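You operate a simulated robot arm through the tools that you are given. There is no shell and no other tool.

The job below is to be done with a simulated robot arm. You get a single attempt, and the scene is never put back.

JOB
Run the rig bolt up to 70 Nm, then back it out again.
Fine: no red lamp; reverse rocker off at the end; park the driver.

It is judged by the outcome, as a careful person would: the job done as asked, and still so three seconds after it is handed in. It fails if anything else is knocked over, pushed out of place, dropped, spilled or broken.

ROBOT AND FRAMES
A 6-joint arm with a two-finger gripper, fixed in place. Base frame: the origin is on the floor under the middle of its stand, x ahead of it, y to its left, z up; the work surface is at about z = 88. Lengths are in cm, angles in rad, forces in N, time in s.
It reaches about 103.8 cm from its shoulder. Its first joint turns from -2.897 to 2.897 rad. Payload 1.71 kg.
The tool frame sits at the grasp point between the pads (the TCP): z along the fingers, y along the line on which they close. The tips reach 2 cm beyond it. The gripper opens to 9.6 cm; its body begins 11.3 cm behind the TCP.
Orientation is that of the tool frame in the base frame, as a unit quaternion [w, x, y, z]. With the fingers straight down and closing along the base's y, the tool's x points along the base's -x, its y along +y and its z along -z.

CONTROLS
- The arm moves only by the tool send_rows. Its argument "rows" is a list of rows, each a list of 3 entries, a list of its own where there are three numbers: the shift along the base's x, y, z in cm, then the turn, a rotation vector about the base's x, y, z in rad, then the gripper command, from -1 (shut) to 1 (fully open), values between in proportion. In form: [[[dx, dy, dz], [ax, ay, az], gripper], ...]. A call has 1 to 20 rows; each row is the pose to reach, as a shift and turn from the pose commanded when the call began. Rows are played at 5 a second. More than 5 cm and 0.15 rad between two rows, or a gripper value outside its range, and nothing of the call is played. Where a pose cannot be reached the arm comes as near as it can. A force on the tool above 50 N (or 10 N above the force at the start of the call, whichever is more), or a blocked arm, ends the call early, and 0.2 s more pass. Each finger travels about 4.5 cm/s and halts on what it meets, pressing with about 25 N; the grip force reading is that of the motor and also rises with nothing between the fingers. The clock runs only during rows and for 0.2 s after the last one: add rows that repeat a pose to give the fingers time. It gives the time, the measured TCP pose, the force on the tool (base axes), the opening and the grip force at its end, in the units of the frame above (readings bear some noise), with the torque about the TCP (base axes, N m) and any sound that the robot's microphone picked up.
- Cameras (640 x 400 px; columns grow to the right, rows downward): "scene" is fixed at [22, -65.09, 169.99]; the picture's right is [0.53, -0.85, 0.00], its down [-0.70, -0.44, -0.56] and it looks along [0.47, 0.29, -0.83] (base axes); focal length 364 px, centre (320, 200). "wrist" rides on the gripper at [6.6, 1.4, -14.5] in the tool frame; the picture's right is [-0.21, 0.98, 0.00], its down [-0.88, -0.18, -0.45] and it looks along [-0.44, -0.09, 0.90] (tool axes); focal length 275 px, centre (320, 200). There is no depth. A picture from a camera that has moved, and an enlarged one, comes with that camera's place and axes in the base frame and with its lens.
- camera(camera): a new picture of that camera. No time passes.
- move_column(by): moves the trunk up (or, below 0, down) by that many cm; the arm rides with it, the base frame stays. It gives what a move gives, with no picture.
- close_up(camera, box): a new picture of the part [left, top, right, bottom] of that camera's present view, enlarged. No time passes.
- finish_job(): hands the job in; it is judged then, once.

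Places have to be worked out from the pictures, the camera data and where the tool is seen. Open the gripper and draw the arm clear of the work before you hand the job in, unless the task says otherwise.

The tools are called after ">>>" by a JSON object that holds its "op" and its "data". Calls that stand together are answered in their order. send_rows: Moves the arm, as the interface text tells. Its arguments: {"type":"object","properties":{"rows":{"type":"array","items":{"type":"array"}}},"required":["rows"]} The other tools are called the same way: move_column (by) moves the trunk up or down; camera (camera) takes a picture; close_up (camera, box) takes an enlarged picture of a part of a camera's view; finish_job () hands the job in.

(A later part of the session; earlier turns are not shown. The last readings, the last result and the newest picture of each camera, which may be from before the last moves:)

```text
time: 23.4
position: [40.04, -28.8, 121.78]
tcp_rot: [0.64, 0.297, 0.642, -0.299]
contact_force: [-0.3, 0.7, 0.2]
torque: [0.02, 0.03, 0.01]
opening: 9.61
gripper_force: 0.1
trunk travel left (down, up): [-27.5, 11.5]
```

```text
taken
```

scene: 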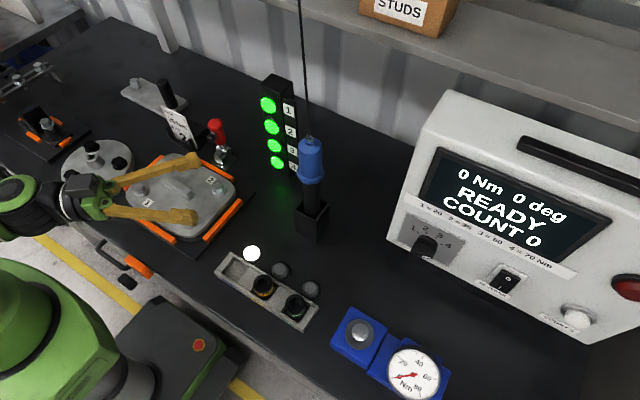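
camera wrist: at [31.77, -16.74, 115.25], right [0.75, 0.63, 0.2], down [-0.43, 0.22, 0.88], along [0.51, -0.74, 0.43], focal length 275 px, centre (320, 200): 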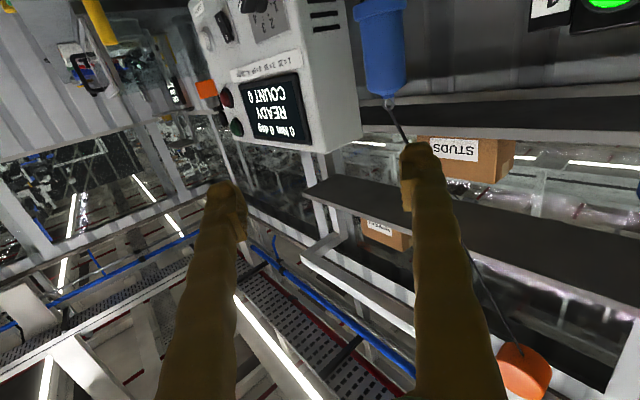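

Cross-checking, the driver axis is at about (60.2, -38.85), with its collar near z ≈ 111 and the eyelet at 121. I'll go to a standoff 12 cm back along the tool axis at handle height.

>>> {"op": "send_rows", "data": {"rows": [[[3.1, -0.2, -2], [0, 0, 0], 1], [[6.2, -0.4, -4], [0, 0, 0], 1], [[9.3, -0.7, -6], [0, 0, 0], 1], [[12.4, -0.9, -7.8], [0, 0, 0], 1], [[12.4, -0.9, -7.8], [0, 0, 0], 1]]}}

>>> {"op": "camera", "data": {"camera": "wrist"}}

>>> {"op": "close_up", "data": {"camera": "scene", "box": [210, 90, 400, 260]}}

```text
time: 24.6
position: [52.49, -29.73, 114.02]
tcp_rot: [0.641, 0.297, 0.642, -0.298]
contact_force: [-0.6, -0.4, -0.7]
torque: [0.0, -0.02, 0.01]
opening: 9.59
gripper_force: 0.1
trunk travel left (down, up): [-27.5, 11.5]
```

```text
taken
camera wrist: at [44.21, -17.72, 107.47], right [0.75, 0.63, 0.2], down [-0.43, 0.22, 0.88], along [0.51, -0.74, 0.43], focal length 275 px, centre (320, 200)
```

wrist: 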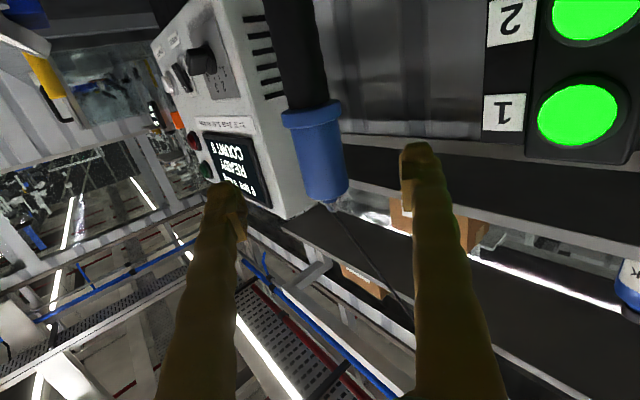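

```text
2.35 times, centred on (305, 175) of scene
camera zoom: at [22.0, -65.09, 169.99], right [0.53, -0.85, 0.0], down [-0.7, -0.44, -0.56], along [0.47, 0.29, -0.83], focal length 857 px, centre (355, 259)
```

zoom: 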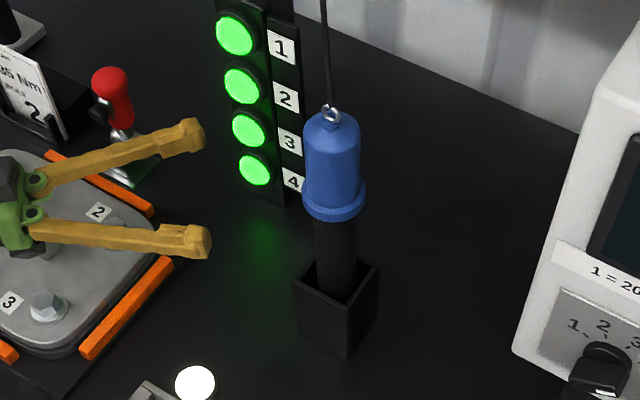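

The target point falls on the handle axis just above the collar, so alignment is good. I'll advance 12 cm along the tool axis, open.

>>> {"op": "send_rows", "data": {"rows": [[[2, -2.35, 0], [0, 0, 0], 1], [[4, -4.7, 0], [0, 0, 0], 1], [[5.6, -6.6, 0], [0, 0, 0], 1], [[6.8, -8, 0], [0, 0, 0], 1], [[7.72, -9.12, 0], [0, 0, 0], 1], [[7.72, -9.12, 0], [0, 0, 0], 1]]}}

>>> {"op": "camera", "data": {"camera": "wrist"}}

>>> {"op": "close_up", "data": {"camera": "scene", "box": [210, 90, 400, 260]}}

```text
time: 26.0
position: [60.29, -38.75, 114.13]
tcp_rot: [0.641, 0.298, 0.642, -0.298]
contact_force: [-0.3, 0.7, 0.2]
torque: [0.0, -0.03, 0.02]
opening: 9.59
gripper_force: 0.2
trunk travel left (down, up): [-27.5, 11.5]
```

```text
taken
camera wrist: at [51.9, -26.79, 107.56], right [0.75, 0.63, 0.2], down [-0.43, 0.22, 0.88], along [0.51, -0.74, 0.43], focal length 275 px, centre (320, 200)
```

wrist: 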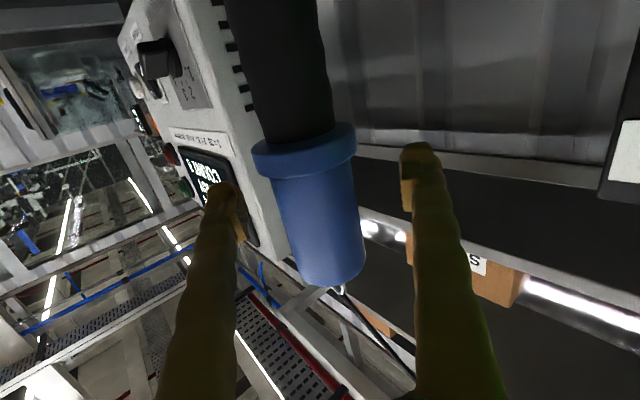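

```text
2.35 times, centred on (305, 175) of scene
camera zoom: at [22.0, -65.09, 169.99], right [0.53, -0.85, 0.0], down [-0.7, -0.44, -0.56], along [0.47, 0.29, -0.83], focal length 857 px, centre (355, 259)
```

zoom: 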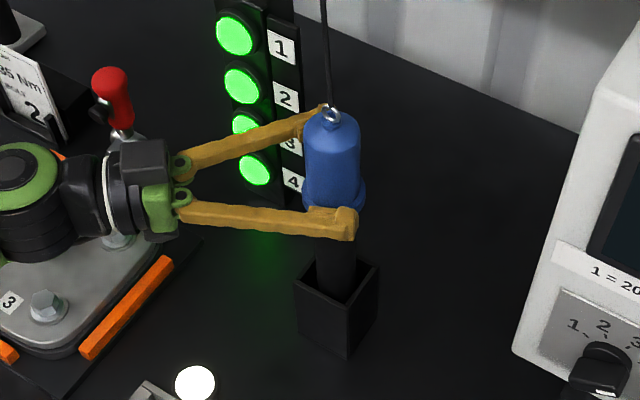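

The handle sits between the fingers with its collar just below them. I'll lower 0.5 cm toward the collar and close.

>>> {"op": "send_rows", "data": {"rows": [[[0, 0, -0.5], [0, 0, 0], 1], [[0, 0, -0.5], [0, 0, 0], 0.6], [[0, 0, -0.5], [0, 0, 0], 0.2], [[0, 0, -0.5], [0, 0, 0], -0.2], [[0, 0, -0.5], [0, 0, 0], -1], [[0, 0, -0.5], [0, 0, 0], -1], [[0, 0, -0.5], [0, 0, 0], -1]]}}

>>> {"op": "camera", "data": {"camera": "wrist"}}

>>> {"op": "camera", "data": {"camera": "scene"}}

```text
time: 27.6
position: [60.2, -38.63, 113.8]
tcp_rot: [0.64, 0.297, 0.642, -0.298]
contact_force: [-1.7, -1.1, 0.5]
torque: [-0.14, 0.31, 0.02]
opening: 4.3
gripper_force: 24.6
trunk travel left (down, up): [-27.5, 11.5]
```

```text
taken
camera wrist: at [51.85, -26.76, 107.09], right [0.75, 0.63, 0.2], down [-0.43, 0.22, 0.88], along [0.51, -0.74, 0.43], focal length 275 px, centre (320, 200)
```

wrist: 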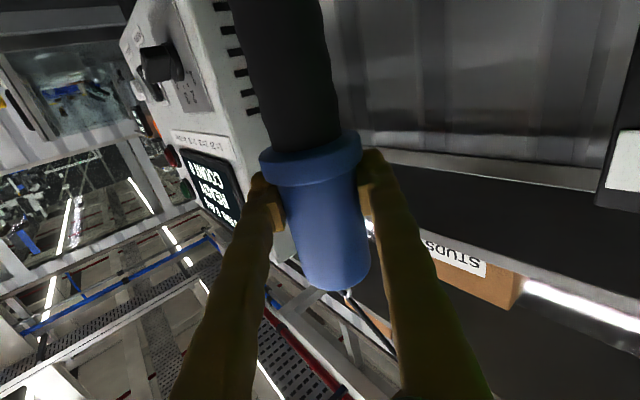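

```text
taken
```

scene: 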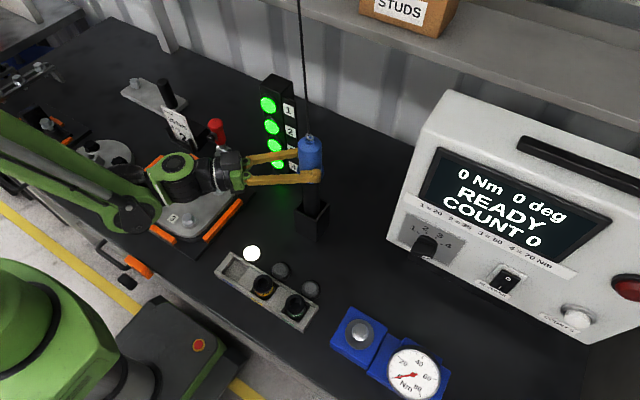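

Gripped at 4.3 cm. I'll lift straight up slowly, a few centimetres first, and read the load.

>>> {"op": "send_rows", "data": {"rows": [[[0, 0, 0.5], [0, 0, 0], -1], [[0, 0, 1.2], [0, 0, 0], -1], [[0, 0, 2], [0, 0, 0], -1], [[0, 0, 3], [0, 0, 0], -1], [[0, 0, 3], [0, 0, 0], -1]]}}

>>> {"op": "close_up", "data": {"camera": "scene", "box": [210, 90, 400, 260]}}

```text
time: 28.8
position: [60.22, -38.7, 116.76]
tcp_rot: [0.641, 0.297, 0.642, -0.298]
contact_force: [-0.5, 0.7, -4.2]
torque: [0.0, 0.01, -0.05]
opening: 4.24
gripper_force: 25.2
trunk travel left (down, up): [-27.5, 11.5]
```

```text
2.35 times, centred on (305, 175) of scene
camera zoom: at [22.0, -65.09, 169.99], right [0.53, -0.85, 0.0], down [-0.7, -0.44, -0.56], along [0.47, 0.29, -0.83], focal length 857 px, centre (355, 259)
```

zoom: 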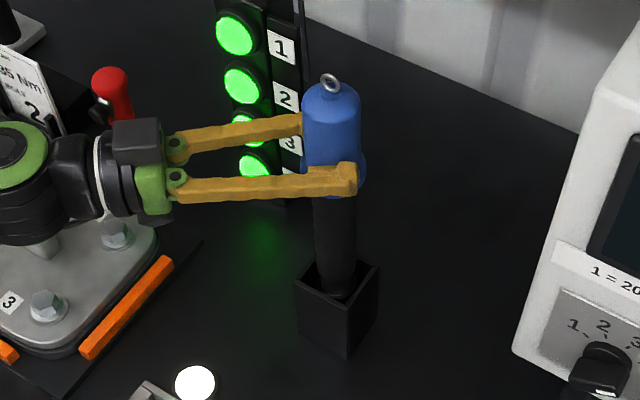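

The driver rises freely (about 4 N). I'll keep lifting until its nose clears the holster.

>>> {"op": "send_rows", "data": {"rows": [[[0, 0, 1.5], [0, 0, 0], -1], [[0, 0, 3], [0, 0, 0], -1], [[0, 0, 4.5], [0, 0, 0], -1], [[0, 0, 6], [0, 0, 0], -1], [[0, 0, 7.5], [0, 0, 0], -1], [[0, 0, 9], [0, 0, 0], -1], [[0, 0, 9], [0, 0, 0], -1]]}}

>>> {"op": "camera", "data": {"camera": "scene"}}

>>> {"op": "close_up", "data": {"camera": "scene", "box": [210, 90, 400, 260]}}

```text
time: 30.4
position: [60.33, -38.74, 125.61]
tcp_rot: [0.641, 0.297, 0.642, -0.298]
contact_force: [1.0, 0.4, -4.0]
torque: [0.02, 0.01, -0.02]
opening: 4.26
gripper_force: 25.3
trunk travel left (down, up): [-27.5, 11.5]
```

```text
taken
```

scene: 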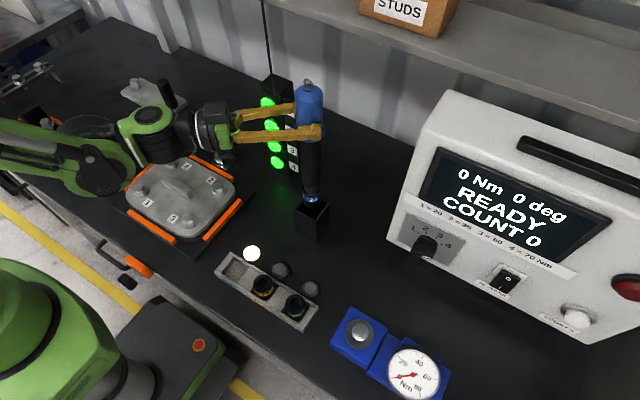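

```text
2.35 times, centred on (305, 175) of scene
camera zoom: at [22.0, -65.09, 169.99], right [0.53, -0.85, 0.0], down [-0.7, -0.44, -0.56], along [0.47, 0.29, -0.83], focal length 857 px, centre (355, 259)
```

zoom: 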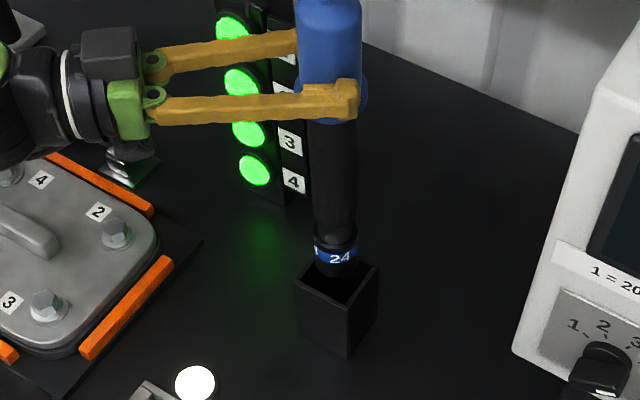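

The driver carries the 24 socket (blue band), which matches the bolt. I'll lift 3 cm more, then carry it over toward the rig bolt with the nose at about z = 103.

>>> {"op": "send_rows", "data": {"rows": [[[0, 0, 1.5], [0, 0, 0], -1], [[0, 0, 3], [0, 0, 0], -1], [[-1, -1.3, 3.5], [0, 0, 0], -1], [[-2.7, -3.4, 3.5], [0, 0, 0], -1], [[-4.5, -5.7, 3.5], [0, 0, 0], -1], [[-6.3, -8, 3.5], [0, 0, 0], -1], [[-8.1, -10.3, 3.5], [0, 0, 0], -1], [[-9.9, -12.6, 3.5], [0, 0, 0], -1], [[-11.7, -14.9, 3.5], [0, 0, 0], -1], [[-13.5, -17.2, 3.5], [0, 0, 0], -1], [[-15.2, -19.4, 3.5], [0, 0, 0], -1], [[-16.7, -21.3, 3.5], [0, 0, 0], -1], [[-17.8, -22.7, 3.5], [0, 0, 0], -1], [[-18.4, -23.5, 3.5], [0, 0, 0], -1], [[-18.4, -23.5, 3.5], [0, 0, 0], -1]]}}

>>> {"op": "camera", "data": {"camera": "scene"}}

>>> {"op": "close_up", "data": {"camera": "scene", "box": [280, 230, 460, 400]}}

>>> {"op": "camera", "data": {"camera": "wrist"}}

```text
time: 33.6
position: [41.74, -62.2, 129.26]
tcp_rot: [0.641, 0.297, 0.642, -0.298]
contact_force: [0.0, 0.2, -5.1]
torque: [-0.01, 0.0, 0.01]
opening: 4.21
gripper_force: 25.0
trunk travel left (down, up): [-27.5, 11.5]
```

```text
taken
```

scene: 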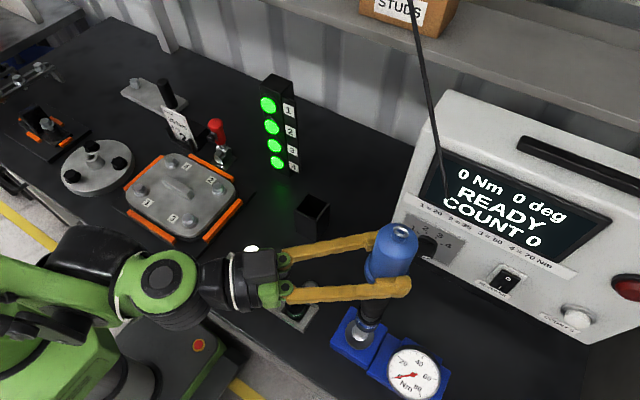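

```text
2.35 times, centred on (370, 315) of scene
camera zoom: at [22.0, -65.09, 169.99], right [0.53, -0.85, 0.0], down [-0.7, -0.44, -0.56], along [0.47, 0.29, -0.83], focal length 857 px, centre (202, -71)
```

zoom: 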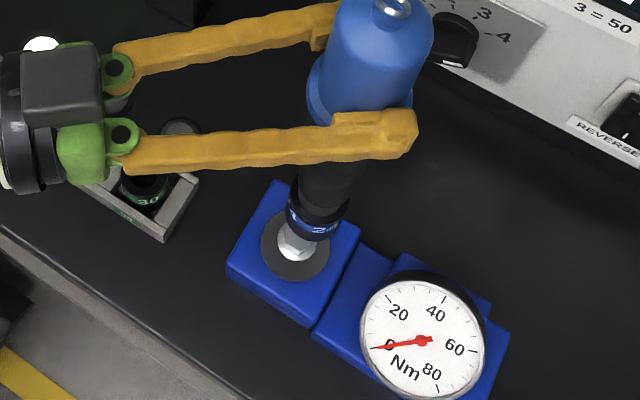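

```text
taken
camera wrist: at [33.5, -50.33, 122.62], right [0.75, 0.63, 0.2], down [-0.43, 0.22, 0.88], along [0.51, -0.74, 0.44], focal length 275 px, centre (320, 200)
```

wrist: 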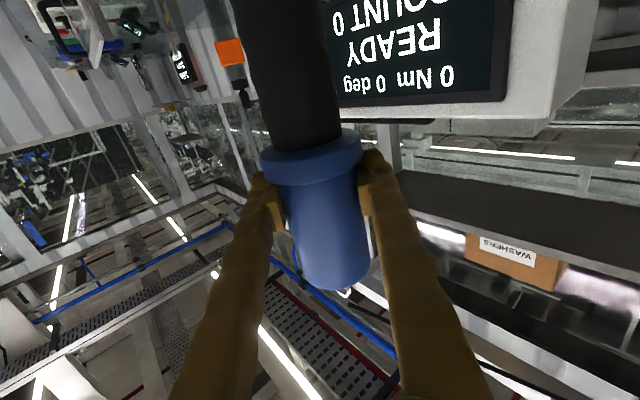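

The driver hangs above the rig. I'll enlarge the socket and bolt to work out the lateral offset.

>>> {"op": "close_up", "data": {"camera": "scene", "box": [335, 280, 405, 350]}}

>>> {"op": "close_up", "data": {"camera": "scene", "box": [345, 215, 425, 345]}}

```text
5.71 times, centred on (370, 315) of scene
camera zoom: at [22.0, -65.09, 169.99], right [0.53, -0.85, 0.0], down [-0.7, -0.44, -0.56], along [0.47, 0.29, -0.83], focal length 2080 px, centre (34, -457)
```

zoom: 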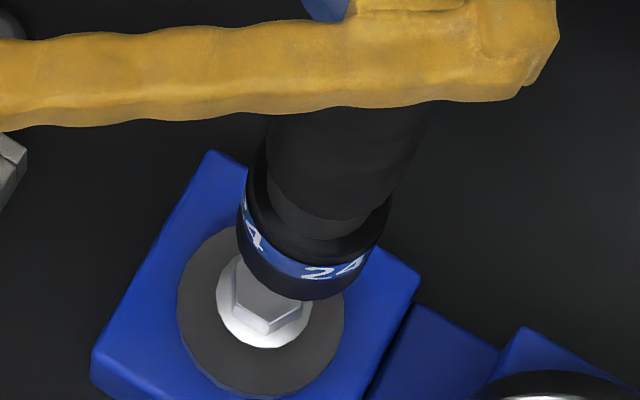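

```text
3.08 times, centred on (385, 280) of scene
camera zoom: at [22.0, -65.09, 169.99], right [0.53, -0.85, 0.0], down [-0.7, -0.44, -0.56], along [0.47, 0.29, -0.83], focal length 1120 px, centre (120, -46)
```

zoom: 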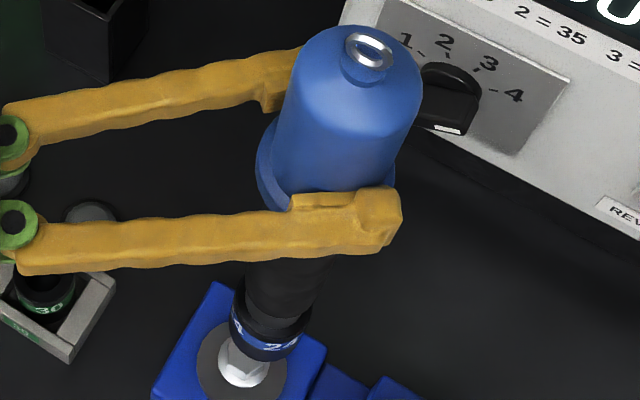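

Refining the camera geometry, the bolt axis is about (42.2, -61.95, top 96.4) and the socket nose sits ~0.6 cm too far in -y. I'll correct that and lower to about 2 cm above the bolt to re-check.

>>> {"op": "send_rows", "data": {"rows": [[[-0.1, 0.3, -1], [0, 0, 0], -1], [[-0.1, 0.55, -2.5], [0, 0, 0], -1], [[-0.1, 0.55, -4], [0, 0, 0], -1], [[-0.1, 0.55, -5], [0, 0, 0], -1], [[-0.1, 0.55, -5], [0, 0, 0], -1]]}}

>>> {"op": "close_up", "data": {"camera": "scene", "box": [335, 280, 405, 350]}}

>>> {"op": "camera", "data": {"camera": "scene"}}

```text
time: 34.8
position: [41.68, -61.77, 124.31]
tcp_rot: [0.641, 0.297, 0.642, -0.3]
contact_force: [1.1, -0.9, -4.8]
torque: [0.03, -0.03, 0.0]
opening: 4.25
gripper_force: 24.7
trunk travel left (down, up): [-27.5, 11.5]
```

```text
5.71 times, centred on (370, 315) of scene
camera zoom: at [22.0, -65.09, 169.99], right [0.53, -0.85, 0.0], down [-0.7, -0.44, -0.56], along [0.47, 0.29, -0.83], focal length 2080 px, centre (34, -457)
```

zoom: 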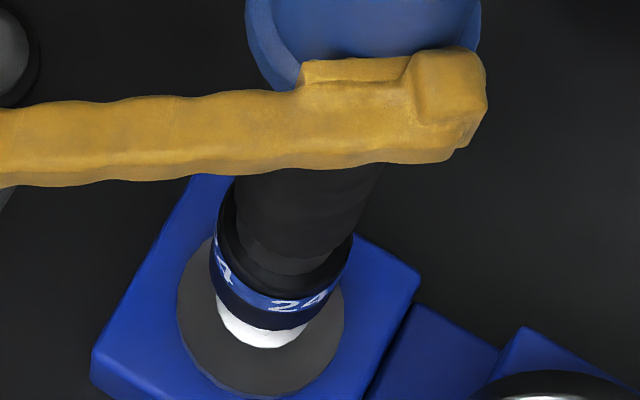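

```text
taken
```

scene: 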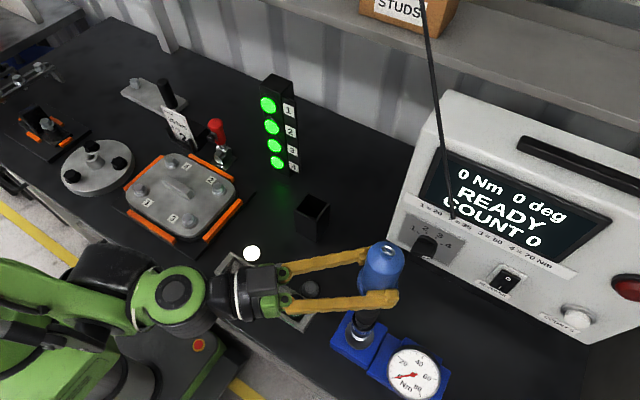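

The socket now lies over the bolt to within about 1–2 mm in the picture. I'll lower in small steps and watch the force for seating.

>>> {"op": "send_rows", "data": {"rows": [[[0, 0, -0.5], [0, 0, 0], -1], [[0, 0, -1], [0, 0, 0], -1], [[0, 0, -1.5], [0, 0, 0], -1], [[0, 0, -1.5], [0, 0, 0], -1]]}}

>>> {"op": "close_up", "data": {"camera": "scene", "box": [335, 280, 405, 350]}}

```text
time: 35.8
position: [41.8, -61.75, 122.74]
tcp_rot: [0.641, 0.298, 0.641, -0.298]
contact_force: [-0.3, 0.0, -5.7]
torque: [0.02, 0.0, 0.0]
opening: 4.26
gripper_force: 25.1
trunk travel left (down, up): [-27.5, 11.5]
```

```text
5.71 times, centred on (370, 315) of scene
camera zoom: at [22.0, -65.09, 169.99], right [0.53, -0.85, 0.0], down [-0.7, -0.44, -0.56], along [0.47, 0.29, -0.83], focal length 2080 px, centre (34, -457)
```

zoom: 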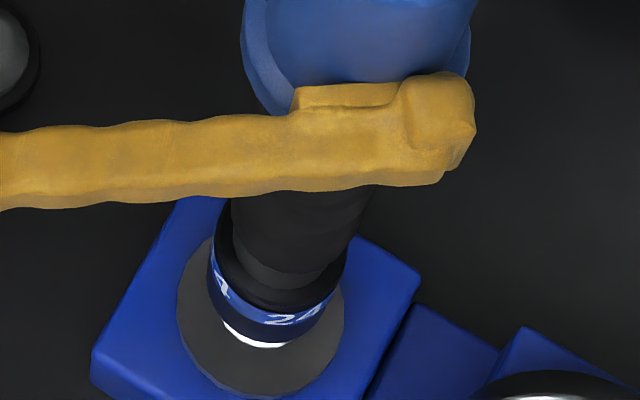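

Still well aligned and no contact. I'll continue down slowly onto the hex.

>>> {"op": "send_rows", "data": {"rows": [[[0, 0, -0.4], [0, 0, 0], -1], [[0, 0, -0.8], [0, 0, 0], -1], [[0, 0, -1.2], [0, 0, 0], -1], [[0, 0, -1.2], [0, 0, 0], -1]]}}

>>> {"op": "close_up", "data": {"camera": "scene", "box": [335, 280, 405, 350]}}

>>> {"op": "close_up", "data": {"camera": "scene", "box": [380, 90, 640, 340]}}

```text
time: 36.8
position: [41.78, -61.7, 121.51]
tcp_rot: [0.641, 0.297, 0.642, -0.299]
contact_force: [-0.4, 0.2, -5.5]
torque: [-0.01, 0.0, 0.02]
opening: 4.25
gripper_force: 25.3
trunk travel left (down, up): [-27.5, 11.5]
```

```text
5.71 times, centred on (370, 315) of scene
camera zoom: at [22.0, -65.09, 169.99], right [0.53, -0.85, 0.0], down [-0.7, -0.44, -0.56], along [0.47, 0.29, -0.83], focal length 2080 px, centre (34, -457)
```

zoom: 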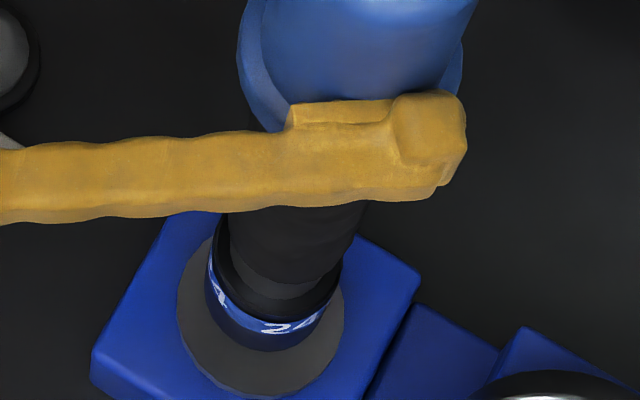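

```text
1.60 times, centred on (510, 215) of scene
camera zoom: at [22.0, -65.09, 169.99], right [0.53, -0.85, 0.0], down [-0.7, -0.44, -0.56], along [0.47, 0.29, -0.83], focal length 582 px, centre (16, 176)
```

zoom: 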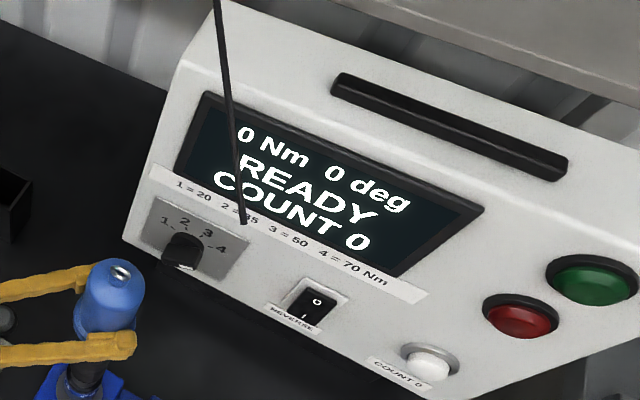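

No contact yet and the socket covers the bolt head. I'll keep lowering in small steps until the force reading changes.

>>> {"op": "send_rows", "data": {"rows": [[[0, 0, -0.3], [0, 0, 0], -1], [[0, 0, -0.6], [0, 0, 0], -1], [[0, 0, -0.9], [0, 0, 0], -1], [[0, 0, -0.9], [0, 0, 0], -1]]}}

>>> {"op": "close_up", "data": {"camera": "scene", "box": [335, 280, 405, 350]}}

>>> {"op": "camera", "data": {"camera": "scene"}}

```text
time: 37.8
position: [41.48, -61.56, 120.91]
tcp_rot: [0.642, 0.298, 0.64, -0.299]
contact_force: [-0.5, -0.7, 44.2]
torque: [-0.67, -0.86, -0.02]
opening: 4.27
gripper_force: 24.9
trunk travel left (down, up): [-27.5, 11.5]
```

```text
5.71 times, centred on (370, 315) of scene
camera zoom: at [22.0, -65.09, 169.99], right [0.53, -0.85, 0.0], down [-0.7, -0.44, -0.56], along [0.47, 0.29, -0.83], focal length 2080 px, centre (34, -457)
```

zoom: 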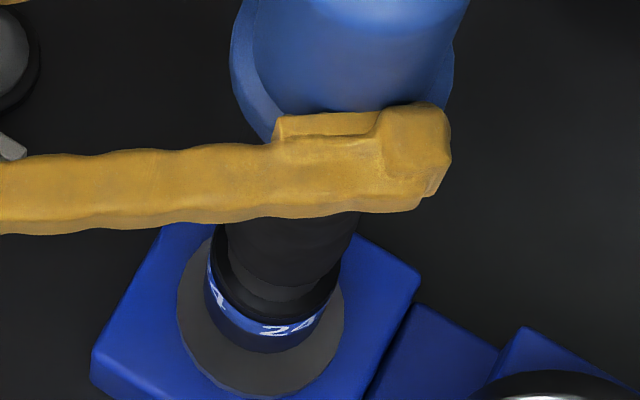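

```text
taken
```

scene: 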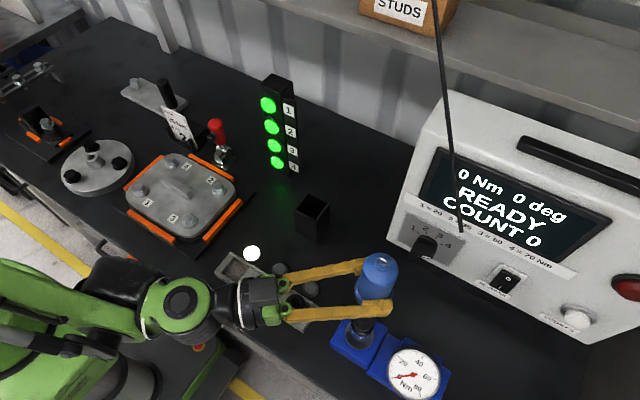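

Contact at about 45 N with the display still READY; the torque suggests it's bearing on one side. I'll ease up slightly and look closely at how the socket sits on the hex.

>>> {"op": "send_rows", "data": {"rows": [[[0, 0, 0.5], [0, 0, 0], -1], [[0, 0, 0.7], [0, 0, 0], -1], [[0, 0, 0.7], [0, 0, 0], -1]]}}

>>> {"op": "close_up", "data": {"camera": "scene", "box": [342, 305, 390, 345]}}

>>> {"op": "close_up", "data": {"camera": "scene", "box": [335, 225, 415, 345]}}

```text
time: 38.6
position: [41.66, -61.7, 121.3]
tcp_rot: [0.641, 0.297, 0.641, -0.299]
contact_force: [-0.5, -0.1, -5.4]
torque: [0.05, -0.03, -0.02]
opening: 4.23
gripper_force: 24.8
trunk travel left (down, up): [-27.5, 11.5]
```

```text
10.00 times, centred on (366, 325) of scene
camera zoom: at [22.0, -65.09, 169.99], right [0.53, -0.85, 0.0], down [-0.7, -0.44, -0.56], along [0.47, 0.29, -0.83], focal length 3641 px, centre (-140, -1050)
```

zoom: 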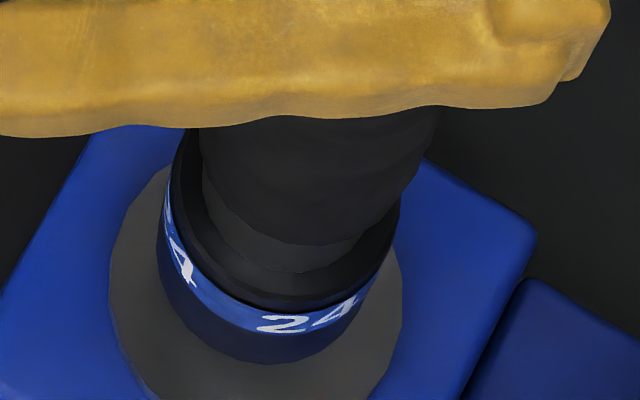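

```text
3.33 times, centred on (375, 285) of scene
camera zoom: at [22.0, -65.09, 169.99], right [0.53, -0.85, 0.0], down [-0.7, -0.44, -0.56], along [0.47, 0.29, -0.83], focal length 1214 px, centre (137, -83)
```

zoom: 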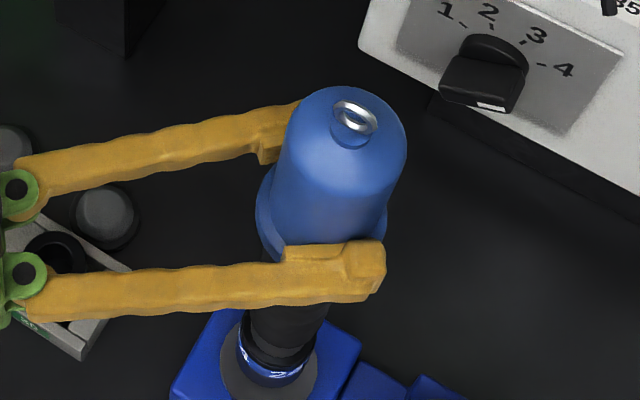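

Socket and hex look coaxial, and the rim height matches the hex top, so it's riding on the hex rather than over it. I'll make light contact first to read where it bears.

>>> {"op": "send_rows", "data": {"rows": [[[0.1, -0.1, -0.1], [0, 0, 0], -1], [[0.1, -0.1, -0.2], [0, 0, 0], -1], [[0.1, -0.1, -0.3], [0, 0, 0], -1], [[0.1, -0.1, -0.3], [0, 0, 0], -1]]}}

```text
time: 39.6
position: [41.76, -61.78, 121.11]
tcp_rot: [0.641, 0.298, 0.641, -0.299]
contact_force: [-0.3, 0.0, -5.5]
torque: [0.04, 0.01, 0.02]
opening: 4.26
gripper_force: 24.7
trunk travel left (down, up): [-27.5, 11.5]
```

No contact at 121.1 yet; continuing down in 1 mm steps.

>>> {"op": "send_rows", "data": {"rows": [[[0, 0, -0.1], [0, 0, 0], -1], [[0, 0, -0.2], [0, 0, 0], -1], [[0, 0, -0.3], [0, 0, 0], -1], [[0, 0, -0.3], [0, 0, 0], -1]]}}

```text
time: 40.6
position: [41.8, -61.85, 120.79]
tcp_rot: [0.641, 0.297, 0.642, -0.298]
contact_force: [-0.5, -0.3, -5.6]
torque: [0.04, 0.0, 0.04]
opening: 4.26
gripper_force: 25.2
trunk travel left (down, up): [-27.5, 11.5]
```

It's already lower than where it caught before, with no load, so the shift helped. Continuing gently.

>>> {"op": "send_rows", "data": {"rows": [[[0, 0, -0.15], [0, 0, 0], -1], [[0, 0, -0.3], [0, 0, 0], -1], [[0, 0, -0.45], [0, 0, 0], -1], [[0, 0, -0.6], [0, 0, 0], -1], [[0, 0, -0.6], [0, 0, 0], -1]]}}

>>> {"op": "close_up", "data": {"camera": "scene", "box": [342, 305, 390, 345]}}

```text
time: 41.8
position: [41.67, -61.72, 120.14]
tcp_rot: [0.641, 0.297, 0.642, -0.299]
contact_force: [-0.1, 0.6, -5.5]
torque: [0.02, -0.15, -0.01]
opening: 4.23
gripper_force: 25.0
trunk travel left (down, up): [-27.5, 11.5]
```

```text
10.00 times, centred on (366, 325) of scene
camera zoom: at [22.0, -65.09, 169.99], right [0.53, -0.85, 0.0], down [-0.7, -0.44, -0.56], along [0.47, 0.29, -0.83], focal length 3641 px, centre (-140, -1050)
```

zoom: 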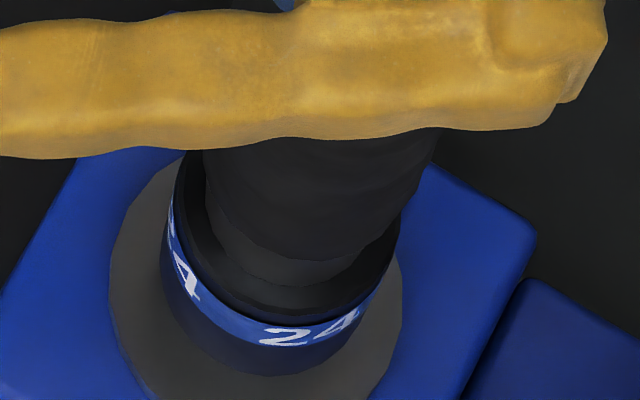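

The rim dropped lower in the image, so the socket is sliding over the hex. I'll continue until it seats.

>>> {"op": "send_rows", "data": {"rows": [[[0, 0, -0.15], [0, 0, 0], -1], [[0, 0, -0.3], [0, 0, 0], -1], [[0, 0, -0.45], [0, 0, 0], -1], [[0, 0, -0.6], [0, 0, 0], -1], [[0, 0, -0.6], [0, 0, 0], -1]]}}

>>> {"op": "close_up", "data": {"camera": "scene", "box": [320, 200, 640, 400]}}

```text
time: 43.0
position: [41.85, -61.82, 119.58]
tcp_rot: [0.641, 0.298, 0.641, -0.299]
contact_force: [-0.1, 0.6, -5.3]
torque: [0.02, 0.01, 0.0]
opening: 4.23
gripper_force: 25.1
trunk travel left (down, up): [-27.5, 11.5]
```

```text
2.00 times, centred on (480, 300) of scene
camera zoom: at [22.0, -65.09, 169.99], right [0.53, -0.85, 0.0], down [-0.7, -0.44, -0.56], along [0.47, 0.29, -0.83], focal length 728 px, centre (0, 0)
```

zoom: 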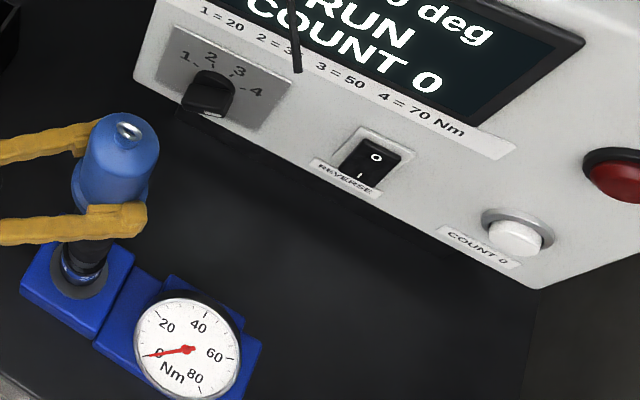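

The display switched to RUN: the driver has started on the bolt. I'll hold position and watch.

>>> {"op": "send_rows", "data": {"rows": [[[0, 0, 0], [0, 0, 0], -1], [[0, 0, 0], [0, 0, 0], -1], [[0, 0, 0], [0, 0, 0], -1]]}}

>>> {"op": "close_up", "data": {"camera": "scene", "box": [340, 130, 640, 400]}}

```text
time: 43.8
position: [41.78, -61.88, 119.62]
tcp_rot: [0.641, 0.297, 0.642, -0.298]
contact_force: [-0.1, -0.6, -4.0]
torque: [0.07, -0.07, 0.01]
opening: 4.24
gripper_force: 25.2
trunk travel left (down, up): [-27.5, 11.5]
```

```text
1.48 times, centred on (490, 265) of scene
camera zoom: at [22.0, -65.09, 169.99], right [0.53, -0.85, 0.0], down [-0.7, -0.44, -0.56], along [0.47, 0.29, -0.83], focal length 539 px, centre (68, 104)
```

zoom: 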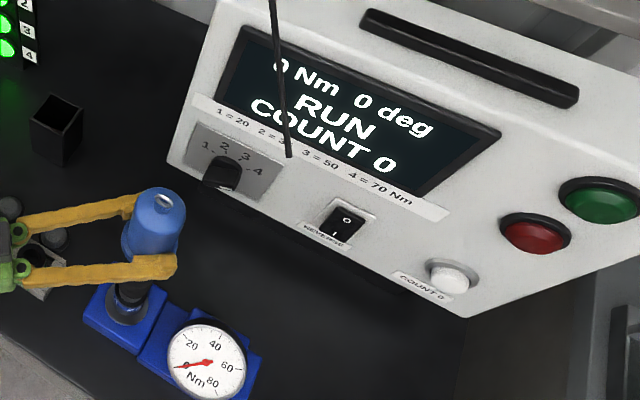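

It reads RUN with 0 Nm / 0 deg and no load yet; I'll follow gently down a few millimetres so the socket stays seated, and watch the readings.

>>> {"op": "send_rows", "data": {"rows": [[[0, 0, -0.1], [0, 0, 0], -1], [[0, 0, -0.2], [0, 0, 0], -1], [[0, 0, -0.3], [0, 0, 0], -1], [[0, 0, -0.3], [0, 0, 0], -1], [[0, 0, -0.3], [0, 0, 0], -1]]}}

>>> {"op": "close_up", "data": {"camera": "scene", "box": [340, 130, 640, 400]}}

>>> {"op": "close_up", "data": {"camera": "scene", "box": [342, 305, 390, 345]}}

```text
time: 45.0
position: [41.79, -61.86, 119.22]
tcp_rot: [0.641, 0.298, 0.641, -0.3]
contact_force: [0.6, -0.7, -4.9]
torque: [0.03, 0.03, 0.02]
opening: 4.23
gripper_force: 25.2
trunk travel left (down, up): [-27.5, 11.5]
```

```text
1.48 times, centred on (490, 265) of scene
camera zoom: at [22.0, -65.09, 169.99], right [0.53, -0.85, 0.0], down [-0.7, -0.44, -0.56], along [0.47, 0.29, -0.83], focal length 539 px, centre (68, 104)
```

zoom: 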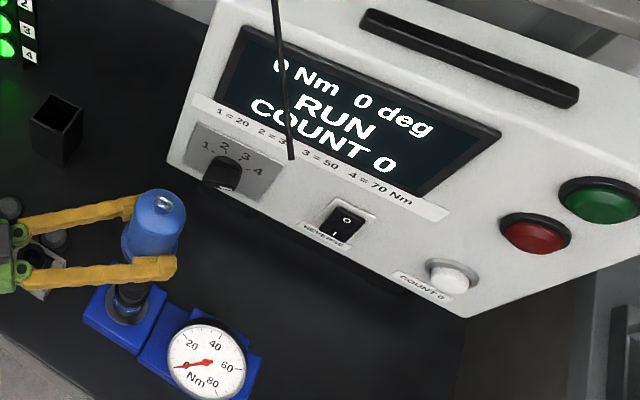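

```text
10.00 times, centred on (366, 325) of scene
camera zoom: at [22.0, -65.09, 169.99], right [0.53, -0.85, 0.0], down [-0.7, -0.44, -0.56], along [0.47, 0.29, -0.83], focal length 3641 px, centre (-140, -1050)
```

zoom: 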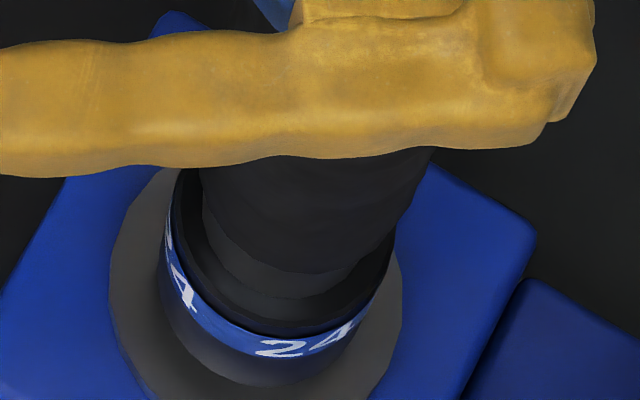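

Still RUN with 0 Nm. I'll continue down slowly to bear on the bolt with a light push.

>>> {"op": "send_rows", "data": {"rows": [[[0, 0, -0.1], [0, 0, 0], -1], [[0, 0, -0.2], [0, 0, 0], -1], [[0, 0, -0.3], [0, 0, 0], -1], [[0, 0, -0.4], [0, 0, 0], -1]]}}

>>> {"op": "close_up", "data": {"camera": "scene", "box": [340, 130, 640, 400]}}

>>> {"op": "close_up", "data": {"camera": "scene", "box": [342, 305, 390, 345]}}

```text
time: 46.0
position: [41.9, -61.8, 118.77]
tcp_rot: [0.641, 0.297, 0.642, -0.298]
contact_force: [0.9, -0.3, -5.4]
torque: [0.0, -0.07, 0.01]
opening: 4.23
gripper_force: 24.6
trunk travel left (down, up): [-27.5, 11.5]
```

```text
1.48 times, centred on (490, 265) of scene
camera zoom: at [22.0, -65.09, 169.99], right [0.53, -0.85, 0.0], down [-0.7, -0.44, -0.56], along [0.47, 0.29, -0.83], focal length 539 px, centre (68, 104)
```

zoom: 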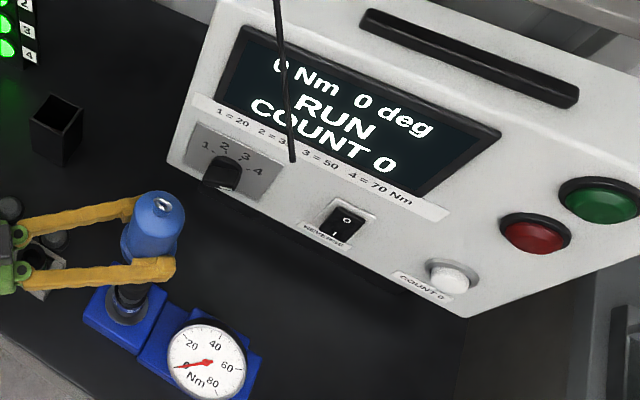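

```text
10.00 times, centred on (366, 325) of scene
camera zoom: at [22.0, -65.09, 169.99], right [0.53, -0.85, 0.0], down [-0.7, -0.44, -0.56], along [0.47, 0.29, -0.83], focal length 3641 px, centre (-140, -1050)
```

zoom: 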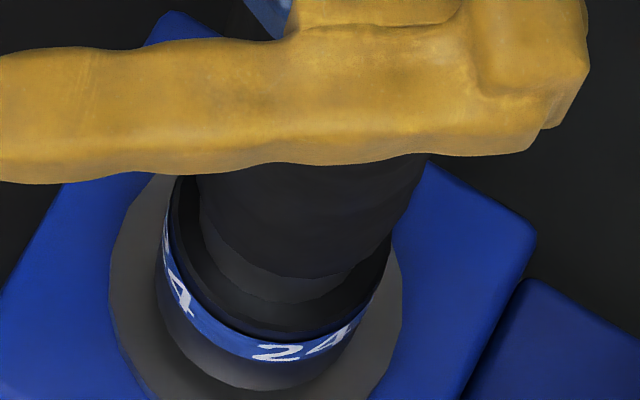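

Still free. I'll keep going down in small steps until there's bearing force.

>>> {"op": "send_rows", "data": {"rows": [[[0, 0, -0.1], [0, 0, 0], -1], [[0, 0, -0.2], [0, 0, 0], -1], [[0, 0, -0.3], [0, 0, 0], -1], [[0, 0, -0.4], [0, 0, 0], -1]]}}

>>> {"op": "close_up", "data": {"camera": "scene", "box": [340, 130, 640, 400]}}

>>> {"op": "close_up", "data": {"camera": "scene", "box": [342, 305, 390, 345]}}

```text
time: 47.0
position: [41.75, -61.77, 118.38]
tcp_rot: [0.641, 0.297, 0.641, -0.298]
contact_force: [1.2, -0.2, -4.5]
torque: [-0.03, -0.35, 0.03]
opening: 4.25
gripper_force: 25.1
trunk travel left (down, up): [-27.5, 11.5]
```

```text
1.48 times, centred on (490, 265) of scene
camera zoom: at [22.0, -65.09, 169.99], right [0.53, -0.85, 0.0], down [-0.7, -0.44, -0.56], along [0.47, 0.29, -0.83], focal length 539 px, centre (68, 104)
```

zoom: 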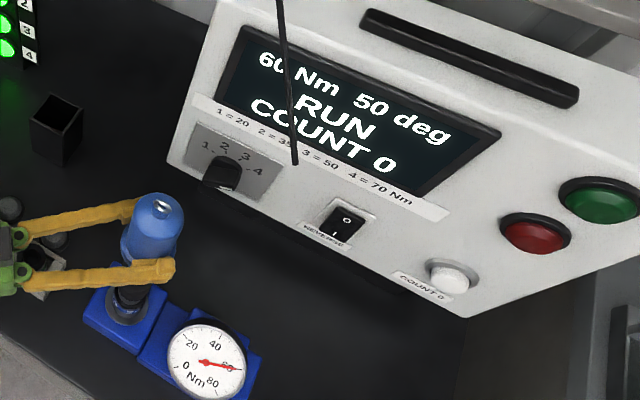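

```text
10.00 times, centred on (366, 325) of scene
camera zoom: at [22.0, -65.09, 169.99], right [0.53, -0.85, 0.0], down [-0.7, -0.44, -0.56], along [0.47, 0.29, -0.83], focal length 3641 px, centre (-140, -1050)
```

zoom: 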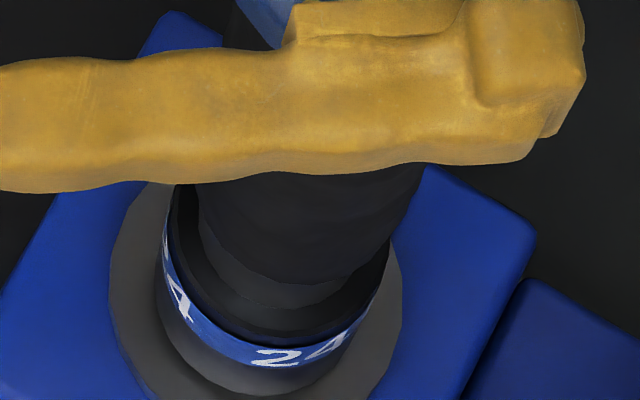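

It's at 60 Nm, 50 deg and rising. I'll hold still one row at a time and watch it reach 70.

>>> {"op": "send_rows", "data": {"rows": [[[0, 0, 0], [0, 0, 0], -1]]}}

>>> {"op": "close_up", "data": {"camera": "scene", "box": [340, 130, 640, 400]}}

```text
time: 47.4
position: [41.79, -61.9, 118.41]
tcp_rot: [0.641, 0.297, 0.642, -0.299]
contact_force: [1.0, 0.0, -4.8]
torque: [0.09, -0.41, 0.0]
opening: 4.23
gripper_force: 25.2
trunk travel left (down, up): [-27.5, 11.5]
```

```text
1.48 times, centred on (490, 265) of scene
camera zoom: at [22.0, -65.09, 169.99], right [0.53, -0.85, 0.0], down [-0.7, -0.44, -0.56], along [0.47, 0.29, -0.83], focal length 539 px, centre (68, 104)
```

zoom: 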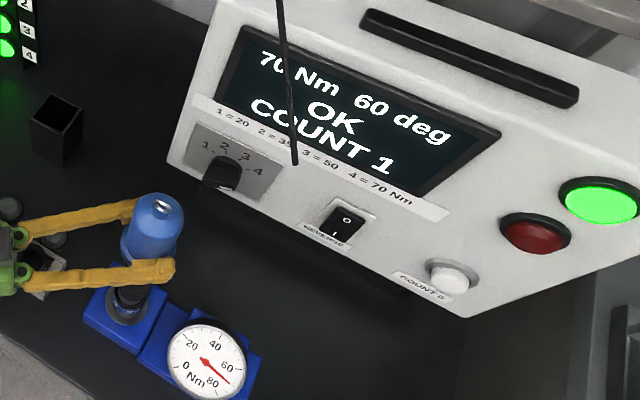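

70 Nm, OK, green lamp, count 1. I'll lift the driver straight off the bolt right away.

>>> {"op": "send_rows", "data": {"rows": [[[0, 0, 0.6], [0, 0, 0], -1], [[0, 0, 1.5], [0, 0, 0], -1], [[0, 0, 3], [0, 0, 0], -1], [[0, 0, 4.5], [0, 0, 0], -1], [[0, 0, 6], [0, 0, 0], -1], [[0, 0, 8], [0, 0, 0], -1], [[0, 0, 10], [0, 0, 0], -1], [[0, 0, 10.8], [0, 0, 0], -1], [[0, 0, 10.8], [0, 0, 0], -1]]}}

>>> {"op": "camera", "data": {"camera": "scene"}}

>>> {"op": "close_up", "data": {"camera": "scene", "box": [335, 230, 465, 400]}}

```text
time: 49.4
position: [41.83, -61.76, 129.21]
tcp_rot: [0.641, 0.298, 0.641, -0.298]
contact_force: [-0.8, 0.3, -4.4]
torque: [0.0, 0.03, 0.01]
opening: 4.23
gripper_force: 24.8
trunk travel left (down, up): [-27.5, 11.5]
```

```text
taken
```

scene: 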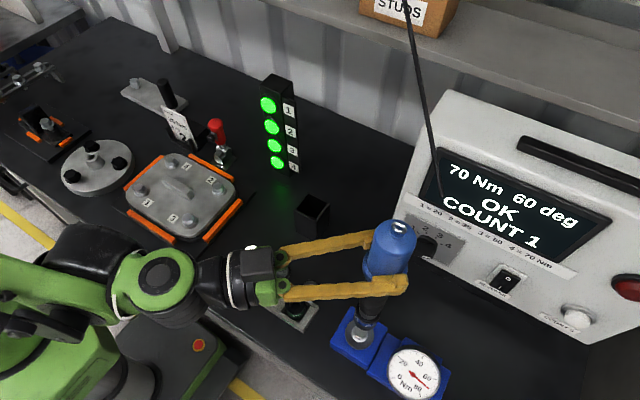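

```text
2.35 times, centred on (400, 315) of scene
camera zoom: at [22.0, -65.09, 169.99], right [0.53, -0.85, 0.0], down [-0.7, -0.44, -0.56], along [0.47, 0.29, -0.83], focal length 857 px, centre (132, -71)
```

zoom: 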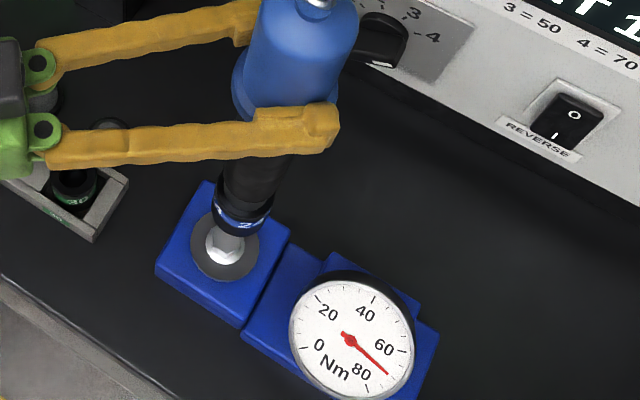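

The gauge shows 70 and the socket is clear. I'll carry the driver back over the holster to park it while I work the rocker.

>>> {"op": "send_rows", "data": {"rows": [[[0.8, 1, 0.3], [0, 0, 0], -1], [[2.2, 2.8, 0.3], [0, 0, 0], -1], [[4, 5, 0.3], [0, 0, 0], -1], [[5.8, 7.3, 0.3], [0, 0, 0], -1], [[7.6, 9.5, 0.3], [0, 0, 0], -1], [[9.4, 11.8, 0.3], [0, 0, 0], -1], [[11.2, 14, 0.3], [0, 0, 0], -1], [[13, 16.3, 0.3], [0, 0, 0], -1], [[14.8, 18.5, 0.3], [0, 0, 0], -1], [[16.4, 20.5, 0.3], [0, 0, 0], -1], [[17.7, 22.1, 0.3], [0, 0, 0], -1], [[18.5, 23.1, 0.3], [0, 0, 0], -1], [[18.5, 23.1, 0.3], [0, 0, 0], -1], [[18.5, 23.1, 0.3], [0, 0, 0], -1]]}}

>>> {"op": "camera", "data": {"camera": "scene"}}

>>> {"op": "close_up", "data": {"camera": "scene", "box": [270, 150, 360, 250]}}

```text
time: 52.4
position: [60.35, -38.79, 129.45]
tcp_rot: [0.641, 0.297, 0.642, -0.298]
contact_force: [0.0, 0.1, -5.0]
torque: [0.05, 0.0, -0.03]
opening: 4.24
gripper_force: 25.1
trunk travel left (down, up): [-27.5, 11.5]
```

```text
taken
```

scene: 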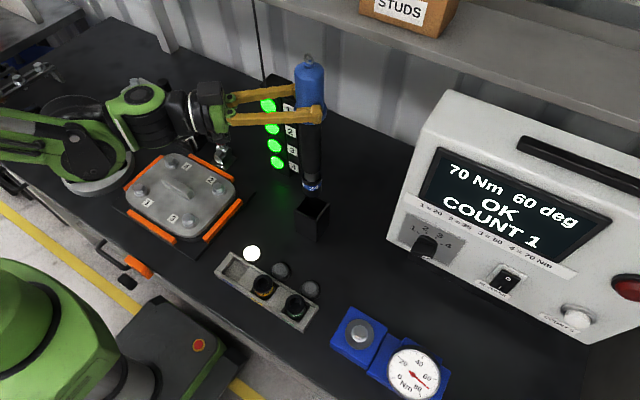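

```text
4.00 times, centred on (315, 200) of scene
camera zoom: at [22.0, -65.09, 169.99], right [0.53, -0.85, 0.0], down [-0.7, -0.44, -0.56], along [0.47, 0.29, -0.83], focal length 1456 px, centre (340, 200)
```

zoom: 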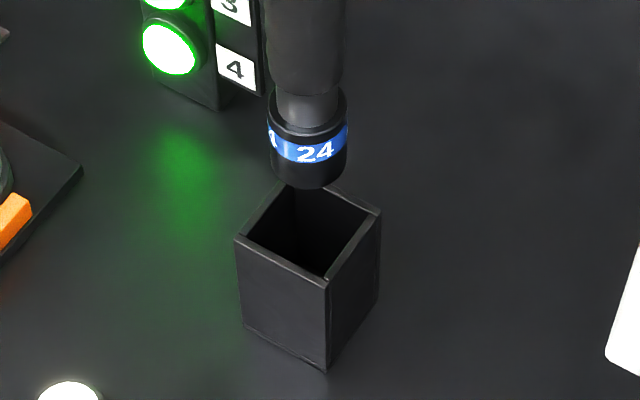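

The nose hangs over the holster as it did when it came out. I'll nudge back to the original lift line and lower to just above the rim for a check.

>>> {"op": "send_rows", "data": {"rows": [[[-0.1, 0.07, -1.5], [0, 0, 0], -1], [[-0.1, 0.07, -3], [0, 0, 0], -1], [[-0.1, 0.07, -4.5], [0, 0, 0], -1], [[-0.1, 0.07, -5.5], [0, 0, 0], -1], [[-0.1, 0.07, -5.5], [0, 0, 0], -1]]}}

>>> {"op": "close_up", "data": {"camera": "scene", "box": [270, 150, 360, 250]}}

```text
time: 53.6
position: [60.21, -38.6, 123.97]
tcp_rot: [0.641, 0.297, 0.642, -0.298]
contact_force: [0.4, 0.1, -4.6]
torque: [-0.02, 0.03, 0.01]
opening: 4.24
gripper_force: 24.8
trunk travel left (down, up): [-27.5, 11.5]
```

```text
4.00 times, centred on (315, 200) of scene
camera zoom: at [22.0, -65.09, 169.99], right [0.53, -0.85, 0.0], down [-0.7, -0.44, -0.56], along [0.47, 0.29, -0.83], focal length 1456 px, centre (340, 200)
```

zoom: 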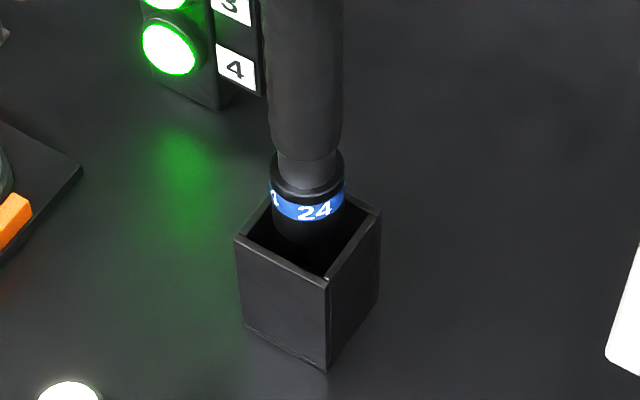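

The socket is centred in the holster opening. I'll lower it in, slowing near the bottom.

>>> {"op": "send_rows", "data": {"rows": [[[0, 0, -1], [0, 0, 0], -1], [[0, 0, -2], [0, 0, 0], -1], [[0, 0, -3.5], [0, 0, 0], -1], [[0, 0, -5], [0, 0, 0], -1], [[0, 0, -6.5], [0, 0, 0], -1], [[0, 0, -8], [0, 0, 0], -1], [[0, 0, -9], [0, 0, 0], -1], [[0, 0, -9], [0, 0, 0], -1]]}}

>>> {"op": "close_up", "data": {"camera": "scene", "box": [270, 110, 360, 250]}}

```text
time: 55.4
position: [60.11, -38.62, 114.9]
tcp_rot: [0.641, 0.298, 0.642, -0.299]
contact_force: [0.5, -0.1, -4.7]
torque: [-0.01, 0.0, -0.01]
opening: 4.23
gripper_force: 25.4
trunk travel left (down, up): [-27.5, 11.5]
```

```text
2.86 times, centred on (315, 180) of scene
camera zoom: at [22.0, -65.09, 169.99], right [0.53, -0.85, 0.0], down [-0.7, -0.44, -0.56], along [0.47, 0.29, -0.83], focal length 1040 px, centre (334, 257)
```

zoom: 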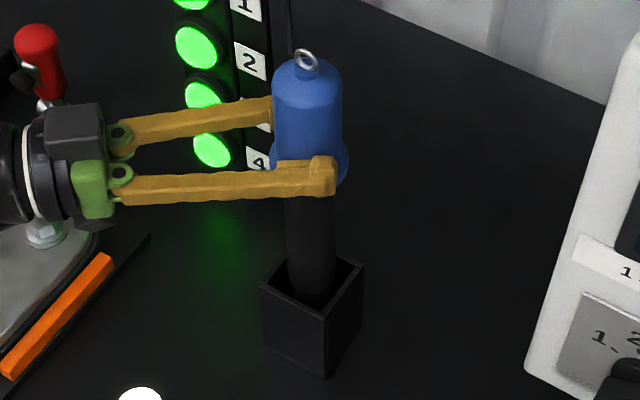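

Nearly seated with no contact. Now the last centimetre in small steps until the floor takes the weight.

>>> {"op": "send_rows", "data": {"rows": [[[0, 0, -0.25], [0, 0, 0], -1], [[0, 0, -0.5], [0, 0, 0], -1], [[0, 0, -0.75], [0, 0, 0], -1], [[0, 0, -0.9], [0, 0, 0], -1], [[0, 0, -0.9], [0, 0, 0], -1]]}}

```text
time: 56.6
position: [60.11, -38.63, 114.0]
tcp_rot: [0.641, 0.298, 0.641, -0.299]
contact_force: [-0.1, -0.6, -5.5]
torque: [-0.01, 0.02, 0.02]
opening: 4.26
gripper_force: 25.1
trunk travel left (down, up): [-27.5, 11.5]
```

Still bearing the full weight at z = 114.0 (it was 113.8 when picked up). A few more millimetres.

>>> {"op": "send_rows", "data": {"rows": [[[0, 0, -0.1], [0, 0, 0], -1], [[0, 0, -0.2], [0, 0, 0], -1], [[0, 0, -0.3], [0, 0, 0], -1], [[0, 0, -0.3], [0, 0, 0], -1]]}}

```text
time: 57.6
position: [60.14, -38.62, 113.79]
tcp_rot: [0.641, 0.298, 0.641, -0.299]
contact_force: [-0.3, 0.5, -5.5]
torque: [0.03, 0.0, -0.01]
opening: 4.22
gripper_force: 24.7
trunk travel left (down, up): [-27.5, 11.5]
```

>>> {"op": "send_rows", "data": {"rows": [[[0, 0, -0.1], [0, 0, 0], -1], [[0, 0, -0.2], [0, 0, 0], -1], [[0, 0, -0.3], [0, 0, 0], -1], [[0, 0, -0.3], [0, 0, 0], -1]]}}

>>> {"op": "close_up", "data": {"camera": "scene", "box": [270, 110, 360, 250]}}

```text
time: 58.6
position: [60.19, -38.6, 113.57]
tcp_rot: [0.641, 0.298, 0.641, -0.298]
contact_force: [-0.5, 0.2, -4.7]
torque: [0.01, 0.0, 0.01]
opening: 4.22
gripper_force: 25.0
trunk travel left (down, up): [-27.5, 11.5]
```

```text
2.86 times, centred on (315, 180) of scene
camera zoom: at [22.0, -65.09, 169.99], right [0.53, -0.85, 0.0], down [-0.7, -0.44, -0.56], along [0.47, 0.29, -0.83], focal length 1040 px, centre (334, 257)
```

zoom: 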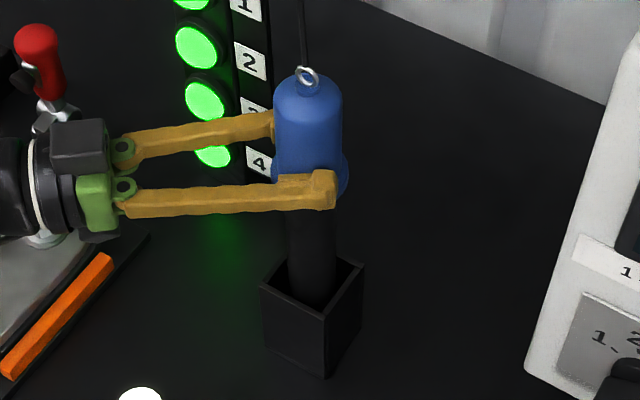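

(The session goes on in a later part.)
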